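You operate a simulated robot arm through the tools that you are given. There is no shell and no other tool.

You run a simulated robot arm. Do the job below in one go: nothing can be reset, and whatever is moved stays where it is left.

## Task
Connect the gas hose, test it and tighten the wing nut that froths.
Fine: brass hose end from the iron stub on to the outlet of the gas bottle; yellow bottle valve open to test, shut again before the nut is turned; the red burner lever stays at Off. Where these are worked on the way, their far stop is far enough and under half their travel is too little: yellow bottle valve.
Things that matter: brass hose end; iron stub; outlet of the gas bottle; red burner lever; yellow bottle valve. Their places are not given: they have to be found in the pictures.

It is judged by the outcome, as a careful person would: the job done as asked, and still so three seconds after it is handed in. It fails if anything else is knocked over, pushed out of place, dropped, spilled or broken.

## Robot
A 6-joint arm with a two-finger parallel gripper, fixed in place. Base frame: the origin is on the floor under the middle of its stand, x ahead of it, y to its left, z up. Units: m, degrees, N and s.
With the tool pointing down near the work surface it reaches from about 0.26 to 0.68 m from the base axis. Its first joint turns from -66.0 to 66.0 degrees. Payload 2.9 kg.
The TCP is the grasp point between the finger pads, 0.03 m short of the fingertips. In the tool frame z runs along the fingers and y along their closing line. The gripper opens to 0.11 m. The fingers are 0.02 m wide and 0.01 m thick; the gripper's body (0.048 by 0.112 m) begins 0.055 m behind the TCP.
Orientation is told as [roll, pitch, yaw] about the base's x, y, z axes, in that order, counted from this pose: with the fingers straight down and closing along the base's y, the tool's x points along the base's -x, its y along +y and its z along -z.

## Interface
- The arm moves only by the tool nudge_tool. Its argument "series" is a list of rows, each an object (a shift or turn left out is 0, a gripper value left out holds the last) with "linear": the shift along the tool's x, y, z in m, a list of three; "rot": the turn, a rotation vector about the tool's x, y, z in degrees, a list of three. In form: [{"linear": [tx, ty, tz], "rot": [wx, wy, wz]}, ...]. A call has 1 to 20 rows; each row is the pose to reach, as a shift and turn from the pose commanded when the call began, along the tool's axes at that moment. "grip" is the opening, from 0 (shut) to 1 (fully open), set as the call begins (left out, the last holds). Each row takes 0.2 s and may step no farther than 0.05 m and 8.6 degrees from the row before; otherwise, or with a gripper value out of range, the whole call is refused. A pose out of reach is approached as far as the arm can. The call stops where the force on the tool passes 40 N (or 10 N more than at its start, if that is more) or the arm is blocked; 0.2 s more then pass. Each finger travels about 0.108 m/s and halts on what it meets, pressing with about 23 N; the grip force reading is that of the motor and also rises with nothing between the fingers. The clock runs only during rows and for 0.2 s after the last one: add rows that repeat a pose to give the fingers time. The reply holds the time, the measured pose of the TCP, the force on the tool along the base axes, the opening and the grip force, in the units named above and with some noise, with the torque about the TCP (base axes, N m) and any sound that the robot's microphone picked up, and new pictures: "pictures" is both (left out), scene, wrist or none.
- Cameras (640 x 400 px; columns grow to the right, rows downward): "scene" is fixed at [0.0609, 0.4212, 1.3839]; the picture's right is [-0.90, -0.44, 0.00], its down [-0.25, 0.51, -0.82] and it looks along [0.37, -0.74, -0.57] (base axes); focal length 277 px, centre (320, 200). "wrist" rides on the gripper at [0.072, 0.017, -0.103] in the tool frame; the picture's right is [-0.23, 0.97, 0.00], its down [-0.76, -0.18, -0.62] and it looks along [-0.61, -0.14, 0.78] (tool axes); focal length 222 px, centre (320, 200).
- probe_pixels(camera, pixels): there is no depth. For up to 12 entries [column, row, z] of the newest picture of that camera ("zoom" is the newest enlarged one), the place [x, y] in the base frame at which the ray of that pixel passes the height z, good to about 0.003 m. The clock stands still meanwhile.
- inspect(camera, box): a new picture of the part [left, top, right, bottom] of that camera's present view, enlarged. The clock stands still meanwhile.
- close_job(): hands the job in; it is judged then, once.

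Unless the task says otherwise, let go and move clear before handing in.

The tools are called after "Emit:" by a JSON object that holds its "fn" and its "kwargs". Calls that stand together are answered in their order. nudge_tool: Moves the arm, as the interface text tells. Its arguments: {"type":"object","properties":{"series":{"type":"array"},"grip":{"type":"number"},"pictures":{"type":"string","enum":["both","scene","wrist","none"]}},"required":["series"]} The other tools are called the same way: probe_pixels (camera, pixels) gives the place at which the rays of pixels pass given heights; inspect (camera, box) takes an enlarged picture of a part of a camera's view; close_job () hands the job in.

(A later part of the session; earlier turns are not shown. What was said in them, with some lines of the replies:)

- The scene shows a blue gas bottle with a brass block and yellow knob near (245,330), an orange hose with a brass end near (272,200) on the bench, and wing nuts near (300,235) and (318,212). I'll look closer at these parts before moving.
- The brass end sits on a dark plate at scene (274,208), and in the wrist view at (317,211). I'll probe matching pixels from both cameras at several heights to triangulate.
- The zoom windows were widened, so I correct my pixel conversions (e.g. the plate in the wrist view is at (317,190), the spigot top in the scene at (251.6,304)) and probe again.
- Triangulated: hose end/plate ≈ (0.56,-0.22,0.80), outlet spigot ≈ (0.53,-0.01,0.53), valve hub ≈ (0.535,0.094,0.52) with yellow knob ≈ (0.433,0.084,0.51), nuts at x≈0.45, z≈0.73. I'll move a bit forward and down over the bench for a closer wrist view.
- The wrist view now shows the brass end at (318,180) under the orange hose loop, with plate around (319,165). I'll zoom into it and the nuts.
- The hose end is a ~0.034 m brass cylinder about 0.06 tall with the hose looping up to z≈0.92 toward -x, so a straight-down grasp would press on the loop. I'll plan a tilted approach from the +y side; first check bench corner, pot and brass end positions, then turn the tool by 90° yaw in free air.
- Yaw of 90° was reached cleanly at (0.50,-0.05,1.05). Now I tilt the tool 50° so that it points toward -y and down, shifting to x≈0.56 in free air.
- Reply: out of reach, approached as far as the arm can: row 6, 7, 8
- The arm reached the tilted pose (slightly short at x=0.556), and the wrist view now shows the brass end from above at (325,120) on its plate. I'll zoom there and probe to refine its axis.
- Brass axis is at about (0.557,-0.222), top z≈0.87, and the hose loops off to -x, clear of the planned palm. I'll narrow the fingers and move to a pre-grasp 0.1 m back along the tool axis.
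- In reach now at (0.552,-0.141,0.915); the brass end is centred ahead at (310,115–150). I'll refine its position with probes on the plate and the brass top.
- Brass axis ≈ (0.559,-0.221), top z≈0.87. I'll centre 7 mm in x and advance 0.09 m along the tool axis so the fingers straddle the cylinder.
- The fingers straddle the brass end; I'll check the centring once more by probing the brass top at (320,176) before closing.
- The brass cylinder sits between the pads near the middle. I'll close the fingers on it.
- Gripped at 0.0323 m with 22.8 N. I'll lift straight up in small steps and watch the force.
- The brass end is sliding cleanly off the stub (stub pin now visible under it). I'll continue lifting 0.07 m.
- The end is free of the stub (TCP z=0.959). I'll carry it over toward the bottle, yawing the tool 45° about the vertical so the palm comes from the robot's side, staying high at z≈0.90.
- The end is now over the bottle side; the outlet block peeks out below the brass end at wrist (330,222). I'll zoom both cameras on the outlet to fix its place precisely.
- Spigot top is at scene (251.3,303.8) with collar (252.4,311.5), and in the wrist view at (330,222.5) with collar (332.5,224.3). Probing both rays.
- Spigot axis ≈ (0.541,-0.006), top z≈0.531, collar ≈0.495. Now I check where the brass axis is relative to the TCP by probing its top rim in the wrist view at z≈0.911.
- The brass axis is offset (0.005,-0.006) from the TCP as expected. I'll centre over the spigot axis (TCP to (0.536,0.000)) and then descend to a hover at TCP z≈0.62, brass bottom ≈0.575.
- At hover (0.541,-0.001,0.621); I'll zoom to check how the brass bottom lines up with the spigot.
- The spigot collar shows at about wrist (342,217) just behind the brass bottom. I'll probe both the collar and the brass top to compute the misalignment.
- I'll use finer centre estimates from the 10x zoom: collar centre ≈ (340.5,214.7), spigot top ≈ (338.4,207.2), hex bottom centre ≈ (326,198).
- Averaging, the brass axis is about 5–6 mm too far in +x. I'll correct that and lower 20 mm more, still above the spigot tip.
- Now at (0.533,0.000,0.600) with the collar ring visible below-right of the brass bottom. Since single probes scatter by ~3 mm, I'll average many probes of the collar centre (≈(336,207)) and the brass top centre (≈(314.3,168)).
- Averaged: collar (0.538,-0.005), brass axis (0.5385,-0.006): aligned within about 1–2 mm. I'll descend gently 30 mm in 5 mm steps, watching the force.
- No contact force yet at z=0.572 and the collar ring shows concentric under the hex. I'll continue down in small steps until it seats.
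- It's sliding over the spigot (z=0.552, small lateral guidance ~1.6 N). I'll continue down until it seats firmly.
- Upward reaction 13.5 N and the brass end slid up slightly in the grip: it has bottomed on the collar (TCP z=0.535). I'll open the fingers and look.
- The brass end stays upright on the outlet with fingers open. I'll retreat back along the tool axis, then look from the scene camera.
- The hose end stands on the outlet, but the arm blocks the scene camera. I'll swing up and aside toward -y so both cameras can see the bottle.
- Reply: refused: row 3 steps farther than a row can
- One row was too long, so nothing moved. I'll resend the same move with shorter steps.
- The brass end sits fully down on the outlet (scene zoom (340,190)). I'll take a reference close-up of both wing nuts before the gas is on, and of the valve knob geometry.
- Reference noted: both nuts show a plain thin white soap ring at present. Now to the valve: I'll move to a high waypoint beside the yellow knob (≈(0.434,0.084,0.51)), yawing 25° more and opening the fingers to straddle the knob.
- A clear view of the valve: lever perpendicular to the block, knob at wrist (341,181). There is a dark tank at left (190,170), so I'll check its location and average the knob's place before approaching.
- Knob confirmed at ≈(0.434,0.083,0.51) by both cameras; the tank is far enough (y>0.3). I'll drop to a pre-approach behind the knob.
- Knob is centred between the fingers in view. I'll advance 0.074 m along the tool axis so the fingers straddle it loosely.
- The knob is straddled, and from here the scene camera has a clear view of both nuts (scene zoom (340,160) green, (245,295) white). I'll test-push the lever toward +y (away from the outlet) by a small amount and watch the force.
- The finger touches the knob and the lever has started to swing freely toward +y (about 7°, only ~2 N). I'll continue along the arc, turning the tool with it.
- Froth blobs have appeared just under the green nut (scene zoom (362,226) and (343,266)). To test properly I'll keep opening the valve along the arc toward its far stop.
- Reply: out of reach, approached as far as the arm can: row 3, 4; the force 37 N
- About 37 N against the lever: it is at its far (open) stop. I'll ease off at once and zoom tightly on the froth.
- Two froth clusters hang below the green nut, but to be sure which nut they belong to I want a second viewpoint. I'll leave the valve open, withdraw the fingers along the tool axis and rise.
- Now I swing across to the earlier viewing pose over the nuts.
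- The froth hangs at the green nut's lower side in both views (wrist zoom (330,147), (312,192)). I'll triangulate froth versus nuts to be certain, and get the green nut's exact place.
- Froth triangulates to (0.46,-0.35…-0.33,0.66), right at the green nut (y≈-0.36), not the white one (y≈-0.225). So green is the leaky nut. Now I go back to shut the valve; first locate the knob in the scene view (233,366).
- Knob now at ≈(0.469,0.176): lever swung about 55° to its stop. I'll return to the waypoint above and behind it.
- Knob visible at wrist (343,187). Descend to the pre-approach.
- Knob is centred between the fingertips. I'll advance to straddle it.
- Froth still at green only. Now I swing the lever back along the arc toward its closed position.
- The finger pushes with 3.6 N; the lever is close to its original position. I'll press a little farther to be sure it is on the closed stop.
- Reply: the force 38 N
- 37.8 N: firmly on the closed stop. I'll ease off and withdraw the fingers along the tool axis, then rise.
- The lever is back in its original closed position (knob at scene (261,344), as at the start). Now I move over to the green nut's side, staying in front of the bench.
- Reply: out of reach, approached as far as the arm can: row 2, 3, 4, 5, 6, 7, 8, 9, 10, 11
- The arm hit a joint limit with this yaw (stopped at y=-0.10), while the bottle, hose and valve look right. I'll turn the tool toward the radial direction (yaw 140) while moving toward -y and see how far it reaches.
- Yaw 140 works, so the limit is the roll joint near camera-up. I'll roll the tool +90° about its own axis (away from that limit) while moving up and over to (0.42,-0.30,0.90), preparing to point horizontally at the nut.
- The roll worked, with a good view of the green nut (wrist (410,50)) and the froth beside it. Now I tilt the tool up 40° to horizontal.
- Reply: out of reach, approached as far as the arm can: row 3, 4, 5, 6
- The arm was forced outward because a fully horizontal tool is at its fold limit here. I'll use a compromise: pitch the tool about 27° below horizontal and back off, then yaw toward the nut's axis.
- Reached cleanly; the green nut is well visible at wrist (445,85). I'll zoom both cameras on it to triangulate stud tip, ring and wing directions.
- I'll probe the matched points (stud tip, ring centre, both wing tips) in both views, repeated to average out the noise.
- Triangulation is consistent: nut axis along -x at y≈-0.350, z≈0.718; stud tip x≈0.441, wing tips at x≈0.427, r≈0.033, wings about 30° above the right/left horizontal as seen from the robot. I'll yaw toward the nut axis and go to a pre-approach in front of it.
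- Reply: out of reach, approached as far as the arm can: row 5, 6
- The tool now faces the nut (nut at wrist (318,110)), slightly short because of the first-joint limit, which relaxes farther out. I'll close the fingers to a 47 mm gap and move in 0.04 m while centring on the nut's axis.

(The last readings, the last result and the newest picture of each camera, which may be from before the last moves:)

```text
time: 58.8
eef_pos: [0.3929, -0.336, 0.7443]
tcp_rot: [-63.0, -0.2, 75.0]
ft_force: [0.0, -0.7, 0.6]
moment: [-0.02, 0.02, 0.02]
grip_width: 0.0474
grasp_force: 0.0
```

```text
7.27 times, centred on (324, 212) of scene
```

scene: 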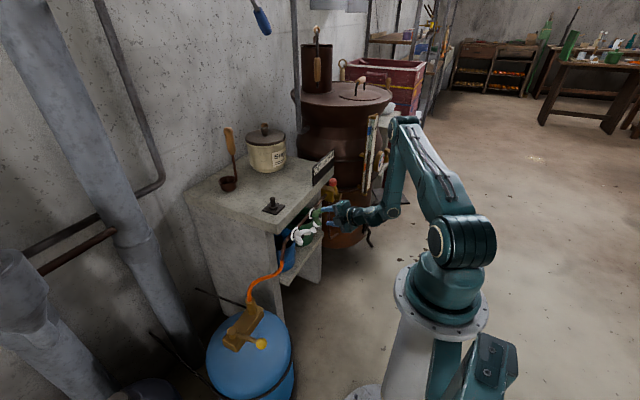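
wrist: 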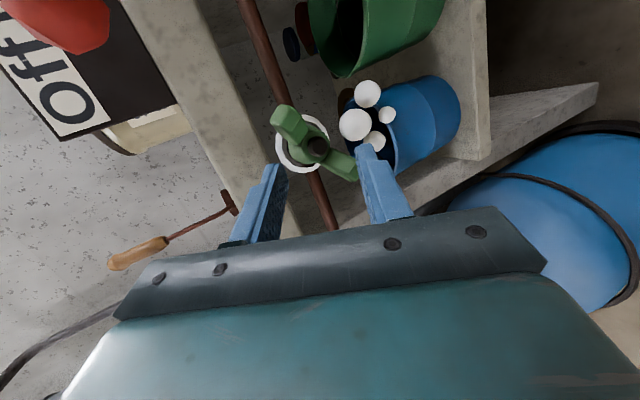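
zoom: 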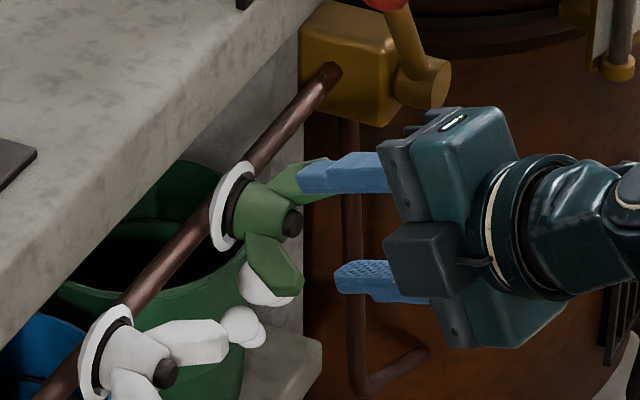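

The fingers bracket the nut above and below, and lateral offset computes to about 2 mm. I'll advance 0.042 m along the tool axis in small steps.

Emit:
{"fn": "nudge_tool", "kwargs": {"series": [{"linear": [0.001, 0.001, 0.012]}, {"linear": [0.0018, 0.002, 0.022]}, {"linear": [0.0018, 0.002, 0.032]}, {"linear": [0.0018, 0.002, 0.042]}, {"linear": [0.0018, 0.002, 0.042]}]}}

Emit:
{"fn": "inspect", "kwargs": {"camera": "wrist", "box": [220, 60, 420, 240]}}

Emit:
{"fn": "inspect", "kwargs": {"camera": "scene", "box": [292, 185, 356, 240]}}

```text
time: 60.0
eef_pos: [0.4285, -0.3482, 0.7238]
tcp_rot: [-62.9, -0.1, 75.1]
ft_force: [-0.5, -1.5, 4.3]
moment: [-0.01, -0.18, -0.02]
grip_width: 0.0494
grasp_force: 2.3
```

scene: 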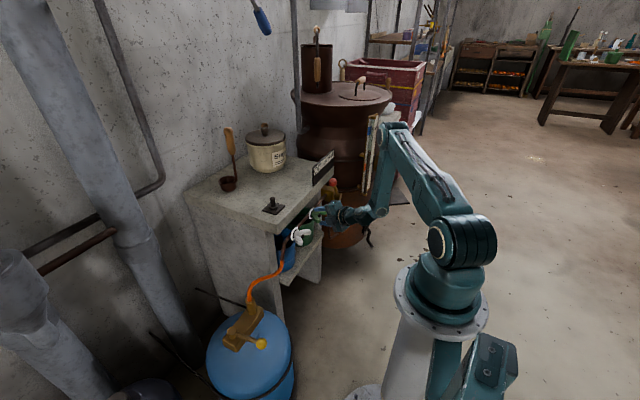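
wrist: 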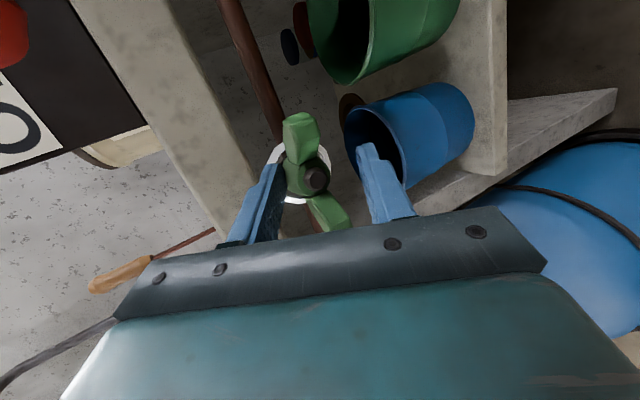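

```text
2.22 times, centred on (320, 150) of wrist
```

zoom: 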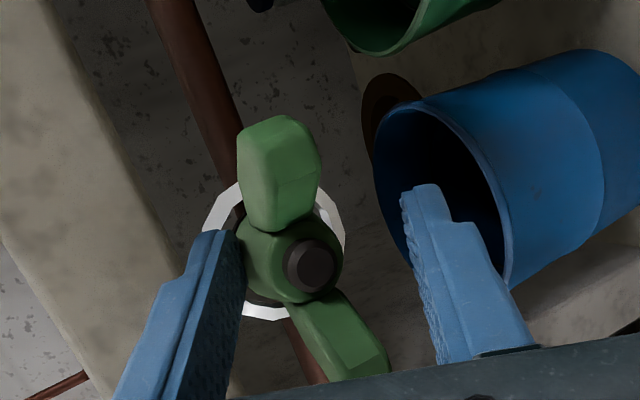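

```text
7.27 times, centred on (324, 212) of scene
```

zoom: 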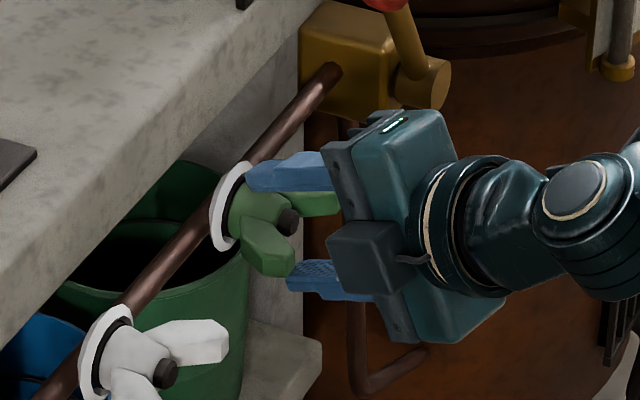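

The nut has already been nudged slightly clockwise (tightening direction) by the upper finger, and the froth has vanished; the valve is shut. The upper fingertip rests on the hub, so I'll ease back 8 mm and up 3 mm, then begin turning clockwise.

Emit:
{"fn": "nudge_tool", "kwargs": {"series": [{"linear": [0, -0.003, -0.008]}, {"linear": [0, -0.003, -0.008]}, {"linear": [0, -0.003, -0.008], "rot": [0, 0, 8]}, {"linear": [0, -0.003, -0.008], "rot": [0, 0, 16]}, {"linear": [0, -0.003, -0.008], "rot": [0, 0, 24]}, {"linear": [0, -0.003, -0.008], "rot": [0, 0, 24]}]}}

Emit:
{"fn": "inspect", "kwargs": {"camera": "wrist", "box": [220, 60, 420, 240]}}

Emit:
{"fn": "inspect", "kwargs": {"camera": "scene", "box": [292, 185, 356, 240]}}

```text
time: 61.4
eef_pos: [0.4203, -0.346, 0.7289]
tcp_rot: [-60.8, -21.4, 63.5]
ft_force: [-0.1, -0.4, 0.2]
moment: [-0.02, 0.02, -0.01]
grip_width: 0.0473
grasp_force: 0.0
```

scene: 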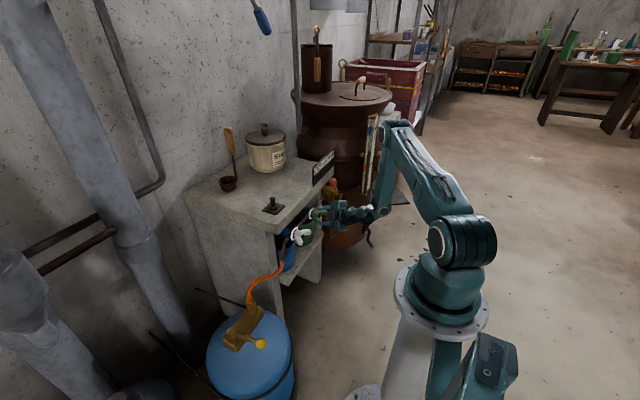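
wrist: 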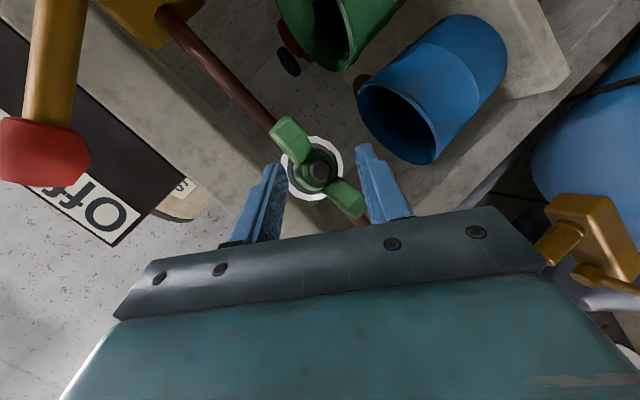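

```text
2.22 times, centred on (320, 150) of wrist
```

zoom: 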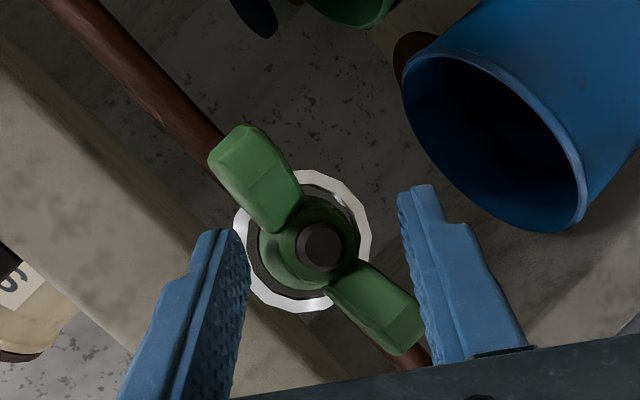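

```text
7.27 times, centred on (324, 212) of scene
```

zoom: 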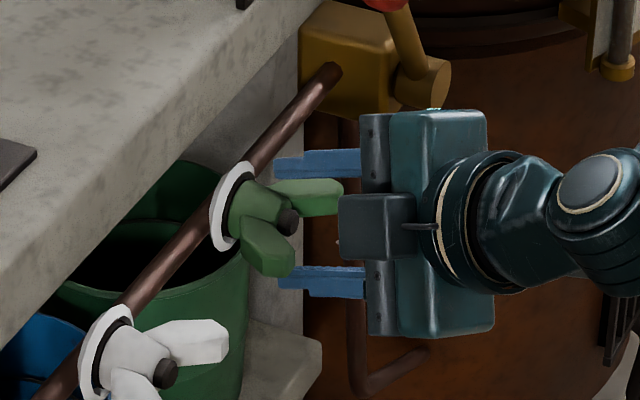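

The nut is now centred between the fingers, gas off. I'll rotate +48° more about the tool axis so the fingers meet the wings and turn the nut clockwise, watching the moment.

Emit:
{"fn": "nudge_tool", "kwargs": {"series": [{"rot": [0, 0, 8]}, {"rot": [0, 0, 16]}, {"rot": [0, 0, 24]}, {"rot": [0, 0, 32]}, {"rot": [0, 0, 40]}, {"rot": [0, 0, 48]}]}}

Emit:
{"fn": "inspect", "kwargs": {"camera": "wrist", "box": [220, 60, 420, 240]}}

Emit:
{"fn": "inspect", "kwargs": {"camera": "scene", "box": [292, 185, 356, 240]}}

```text
time: 62.4
eef_pos: [0.4162, -0.3532, 0.7258]
tcp_rot: [-49.3, -44.8, 42.4]
ft_force: [-3.8, -9.3, -6.5]
moment: [-1.03, 0.25, -0.08]
grip_width: 0.0664
grasp_force: 19.4
stopped in row 5: the force on the tool passed its limit at 46 N (the readings are from after the stop); the commanded pose is now the measured one
```

scene: 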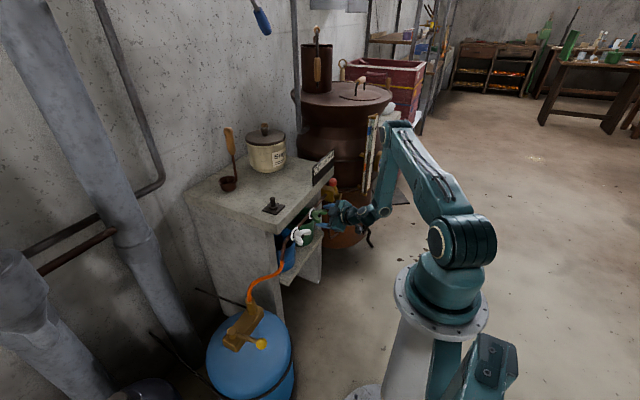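
wrist: 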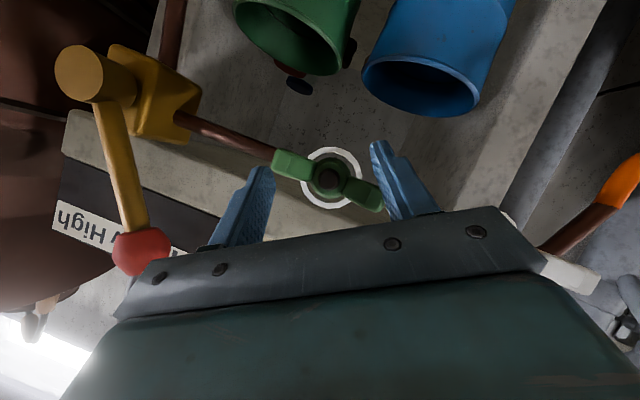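

```text
2.22 times, centred on (320, 150) of wrist
```

zoom: 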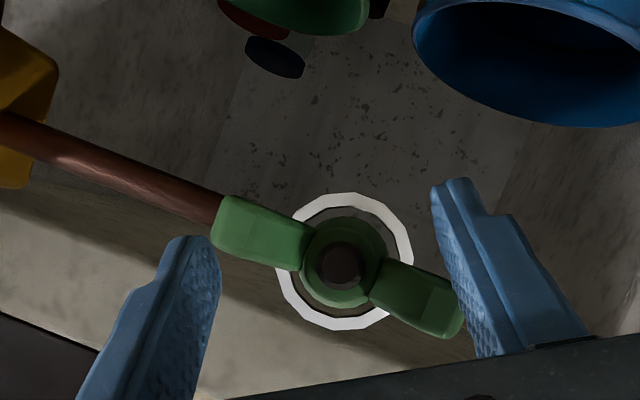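

```text
7.27 times, centred on (324, 212) of scene
```

zoom: 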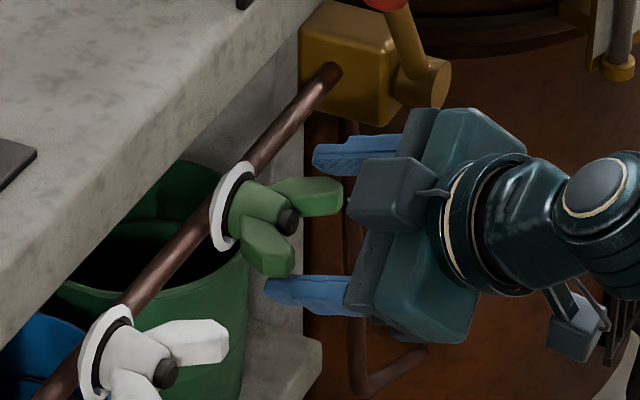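

The tool stopped with ~1 N m reaction while the nut stayed put: compared with the start it has turned about 33° clockwise (wing now level in the scene zoom at (340,197)), the froth is gone, and it won't go farther, so it looks tight at its stop. I'll open the fingers off the wings and inspect before deciding.

Emit:
{"fn": "nudge_tool", "kwargs": {"grip": 0.77, "series": [{"linear": [0, 0, 0]}, {"linear": [0, 0, 0]}, {"linear": [0, 0, 0]}]}}

Emit:
{"fn": "inspect", "kwargs": {"camera": "wrist", "box": [220, 60, 420, 240]}}

Emit:
{"fn": "inspect", "kwargs": {"camera": "scene", "box": [292, 185, 356, 240]}}

```text
time: 63.2
eef_pos: [0.4164, -0.3505, 0.7263]
tcp_rot: [-49.2, -45.3, 42.5]
ft_force: [0.1, 0.7, -0.4]
moment: [0.01, -0.02, 0.01]
grip_width: 0.0846
grasp_force: 0.2
```

scene: 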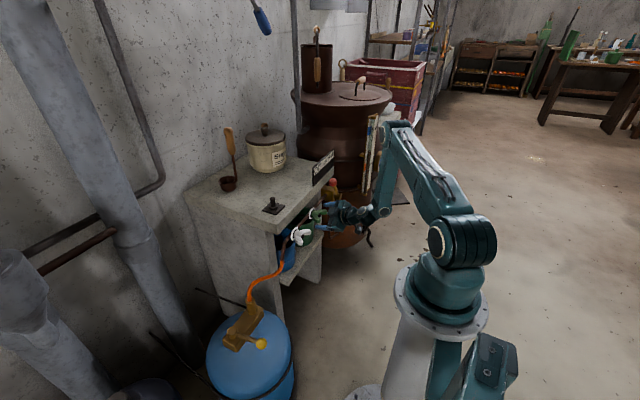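
wrist: 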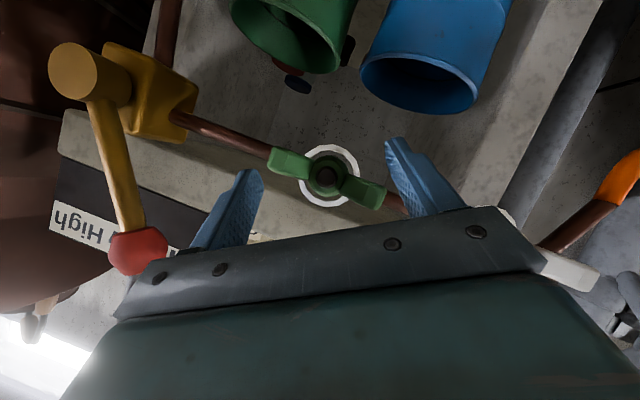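

```text
2.22 times, centred on (320, 150) of wrist
```

zoom: 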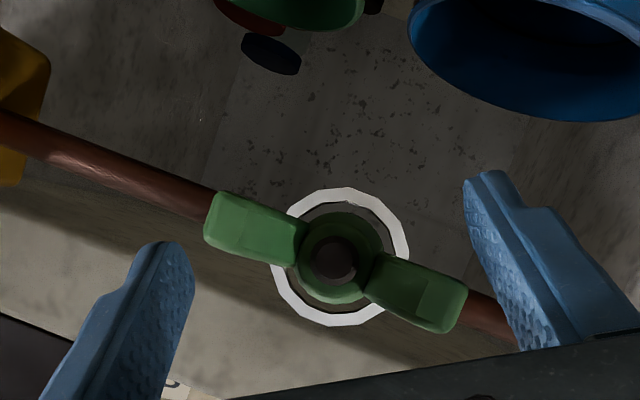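

```text
7.27 times, centred on (324, 212) of scene
```

zoom: 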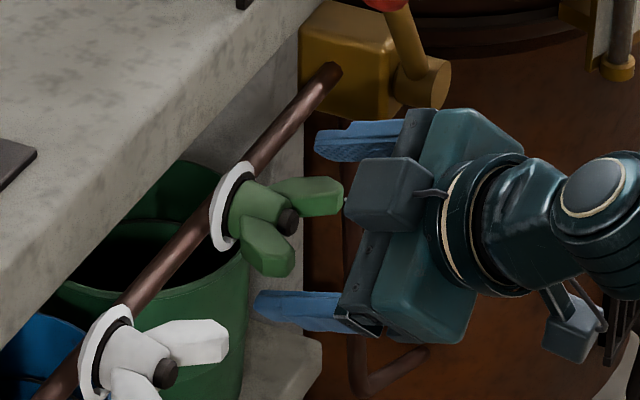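

The green nut's wings are now level, in line with the pipe, the same as the (tight) white nut's, and no froth remains. I'll withdraw straight back along the tool axis, away from the red lever.

Emit:
{"fn": "nudge_tool", "kwargs": {"series": [{"linear": [0, 0, -0.02]}, {"linear": [0, 0, -0.04]}, {"linear": [0, 0.01, -0.06]}, {"linear": [0, 0.02, -0.07]}, {"linear": [0, 0.02, -0.07]}]}}

Emit:
{"fn": "inspect", "kwargs": {"camera": "wrist", "box": [200, 20, 460, 220]}}

Emit:
{"fn": "inspect", "kwargs": {"camera": "scene", "box": [280, 185, 344, 245]}}

```text
time: 64.4
eef_pos: [0.3636, -0.3141, 0.7486]
tcp_rot: [-49.1, -45.2, 42.4]
ft_force: [0.2, -0.5, -0.3]
moment: [0.02, -0.02, 0.04]
grip_width: 0.0847
grasp_force: 0.2
out of reach, approached as far as the arm can: row 3, 4, 5
```

scene: 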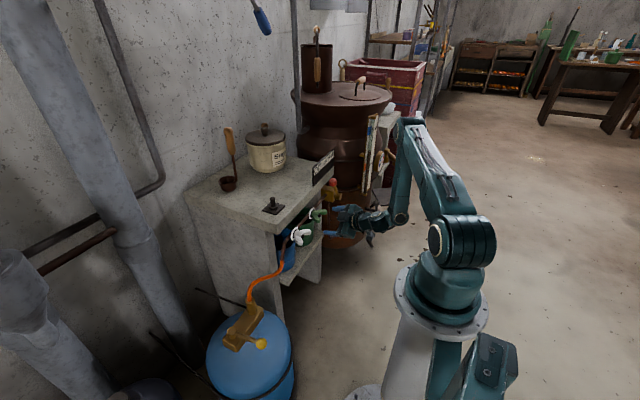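
wrist: 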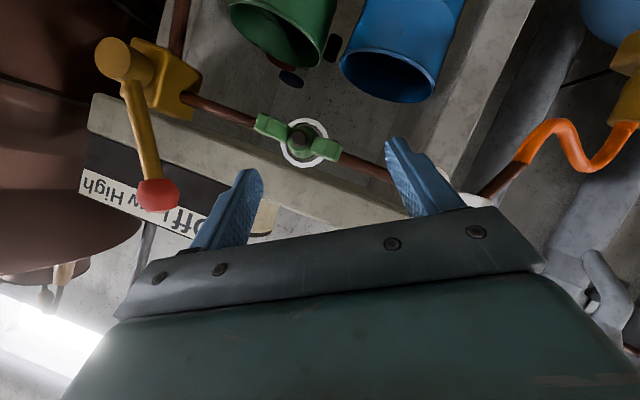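

```text
2.00 times, centred on (330, 120) of wrist
```

zoom: 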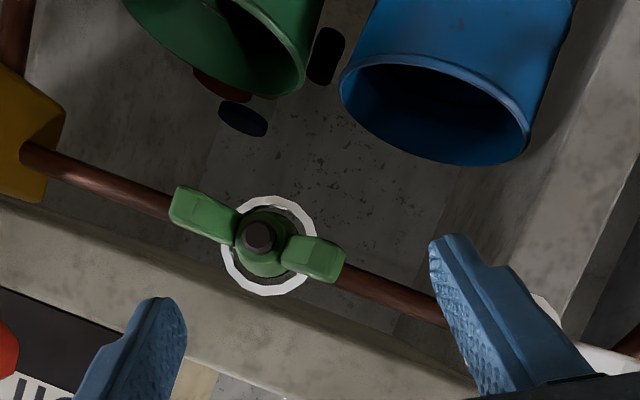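

```text
6.67 times, centred on (312, 215) of scene
```

zoom: 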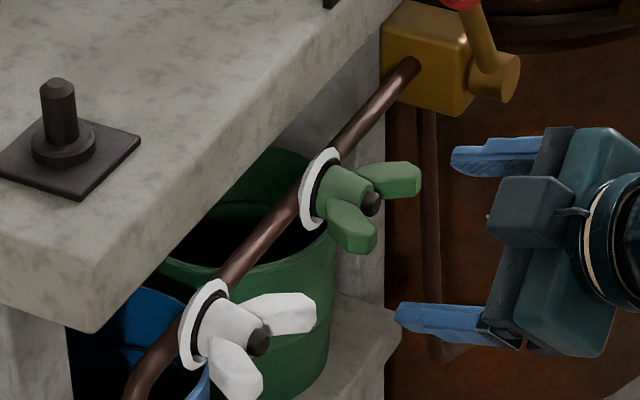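

Retracted: in both views the green nut stays level with the pipe and no froth is left. I'll move clear (left and up) and then check the red lever, the valve and the hose end.

Emit:
{"fn": "nudge_tool", "kwargs": {"series": [{"linear": [-0.015, 0.035, -0.01]}, {"linear": [-0.035, 0.055, -0.022]}, {"linear": [-0.065, 0.045, -0.04]}, {"linear": [-0.095, 0.03, -0.057]}, {"linear": [-0.123, 0.018, -0.073]}, {"linear": [-0.123, 0.018, -0.073]}]}}

Emit:
{"fn": "inspect", "kwargs": {"camera": "scene", "box": [280, 160, 360, 245]}}

Emit:
{"fn": "inspect", "kwargs": {"camera": "scene", "box": [200, 270, 296, 350]}}

```text
time: 65.8
eef_pos: [0.3654, -0.2221, 0.8594]
tcp_rot: [-49.0, -45.3, 42.5]
ft_force: [-0.7, 0.6, -0.5]
moment: [-0.03, -0.01, 0.02]
grip_width: 0.0846
grasp_force: 0.1
```

scene: 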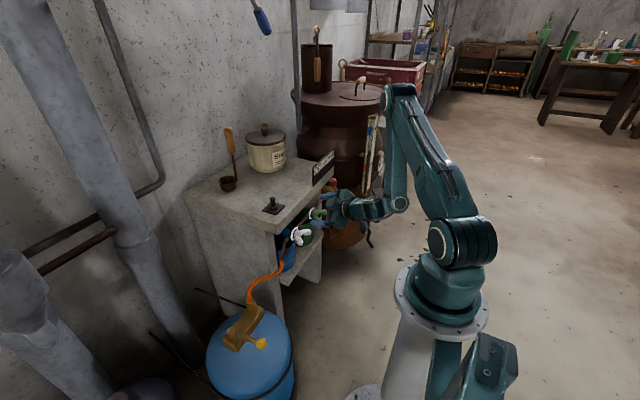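
wrist: 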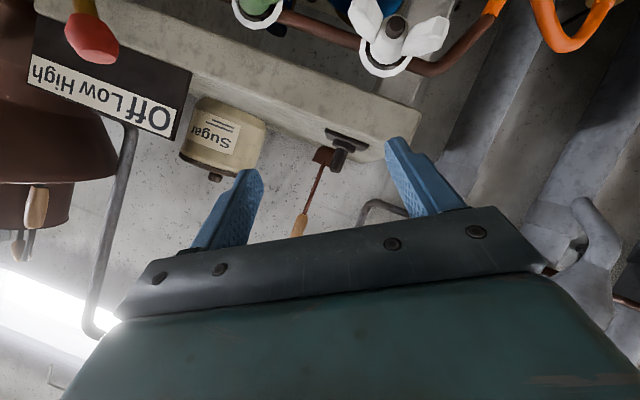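

```text
4.71 times, centred on (320, 202) of scene
```

zoom: 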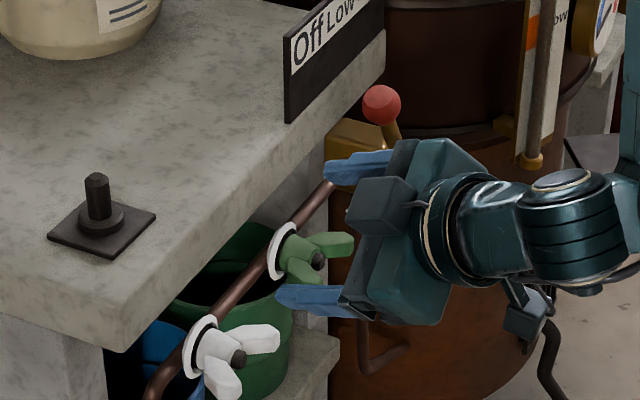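

```text
5.00 times, centred on (248, 310) of scene
```

zoom: 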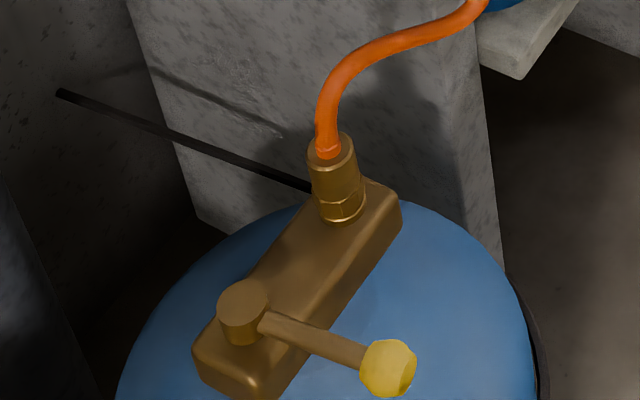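

The red lever is still at Off (knob at scene (333,181) as at the start), the bottle valve lever is in its shut position, and the hose end sits on the outlet. I'll rise a bit more so the arm is well clear and take a last look.

Emit:
{"fn": "nudge_tool", "kwargs": {"series": [{"linear": [-0.03, -0.017, -0.018]}, {"linear": [-0.06, -0.034, -0.035]}, {"linear": [-0.09, -0.05, -0.053]}, {"linear": [-0.09, -0.05, -0.053]}]}}

Emit:
{"fn": "inspect", "kwargs": {"camera": "scene", "box": [280, 170, 360, 250]}}

```text
time: 66.8
eef_pos: [0.3715, -0.2116, 0.9765]
tcp_rot: [-49.1, -45.3, 42.5]
ft_force: [-0.6, -0.5, -0.9]
moment: [0.0, -0.01, -0.01]
grip_width: 0.0848
grasp_force: 0.1
out of reach, approached as far as the arm can: row 2, 3, 4
```

scene: 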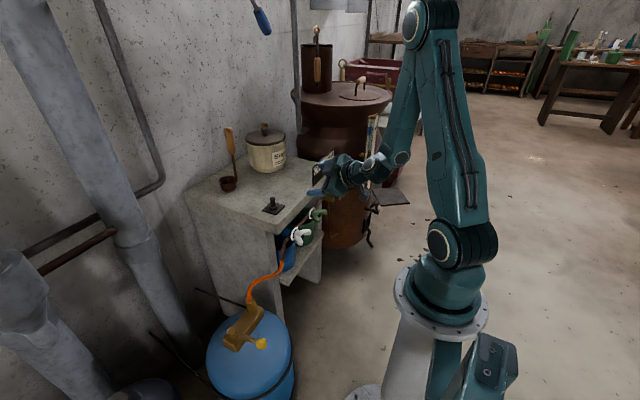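
wrist: 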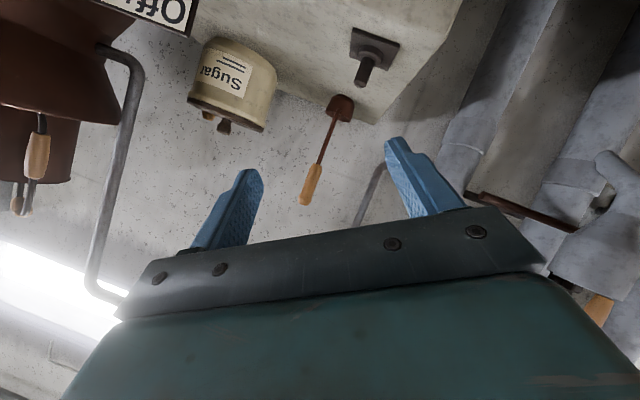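

```text
5.00 times, centred on (320, 210) of scene
```

zoom: 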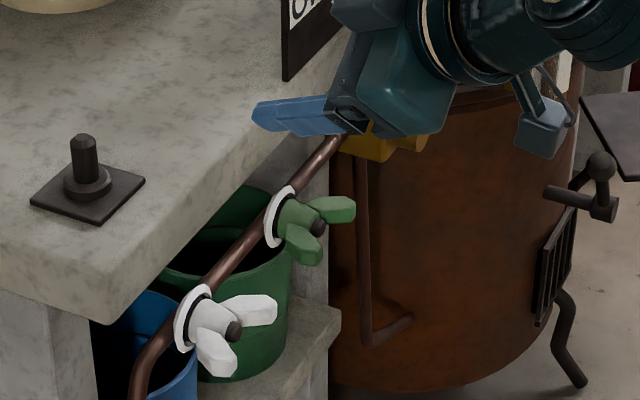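

The last picture shows the arm clear of everything: the green nut is level with no froth, the white nut is untouched, and the pot and ladle are where they were. The hose end is on the outlet and the bottle valve is shut. I'm handing in.

Emit:
{"fn": "close_job", "kwargs": {}}

```text
The job is handed in.
```

The gas hose is connected and tested, the leaking wing nut is tightened, and the job is handed in.

- **Hose:** the brass end came off the iron stub and sits fully down on the bottle outlet.
- **Test:** I opened the yellow valve to its far stop. Froth appeared only at the green nut.
- **Valve:** I shut the yellow valve against its closed stop before the nut was turned. It is back in its starting position.
- **Nut:** the green nut turned about 30° clockwise and its wings now lie in line with the pipe. It did not move further under about 1 N·m, so I took that as tight.
- **First movement of the nut:** that turn happened while I was moving the fingers into place, not in the planned turn. The froth vanished as it turned. I did not reopen the gas to retest.
- **Red burner lever:** it stayed at Off, and nothing else was moved or knocked.
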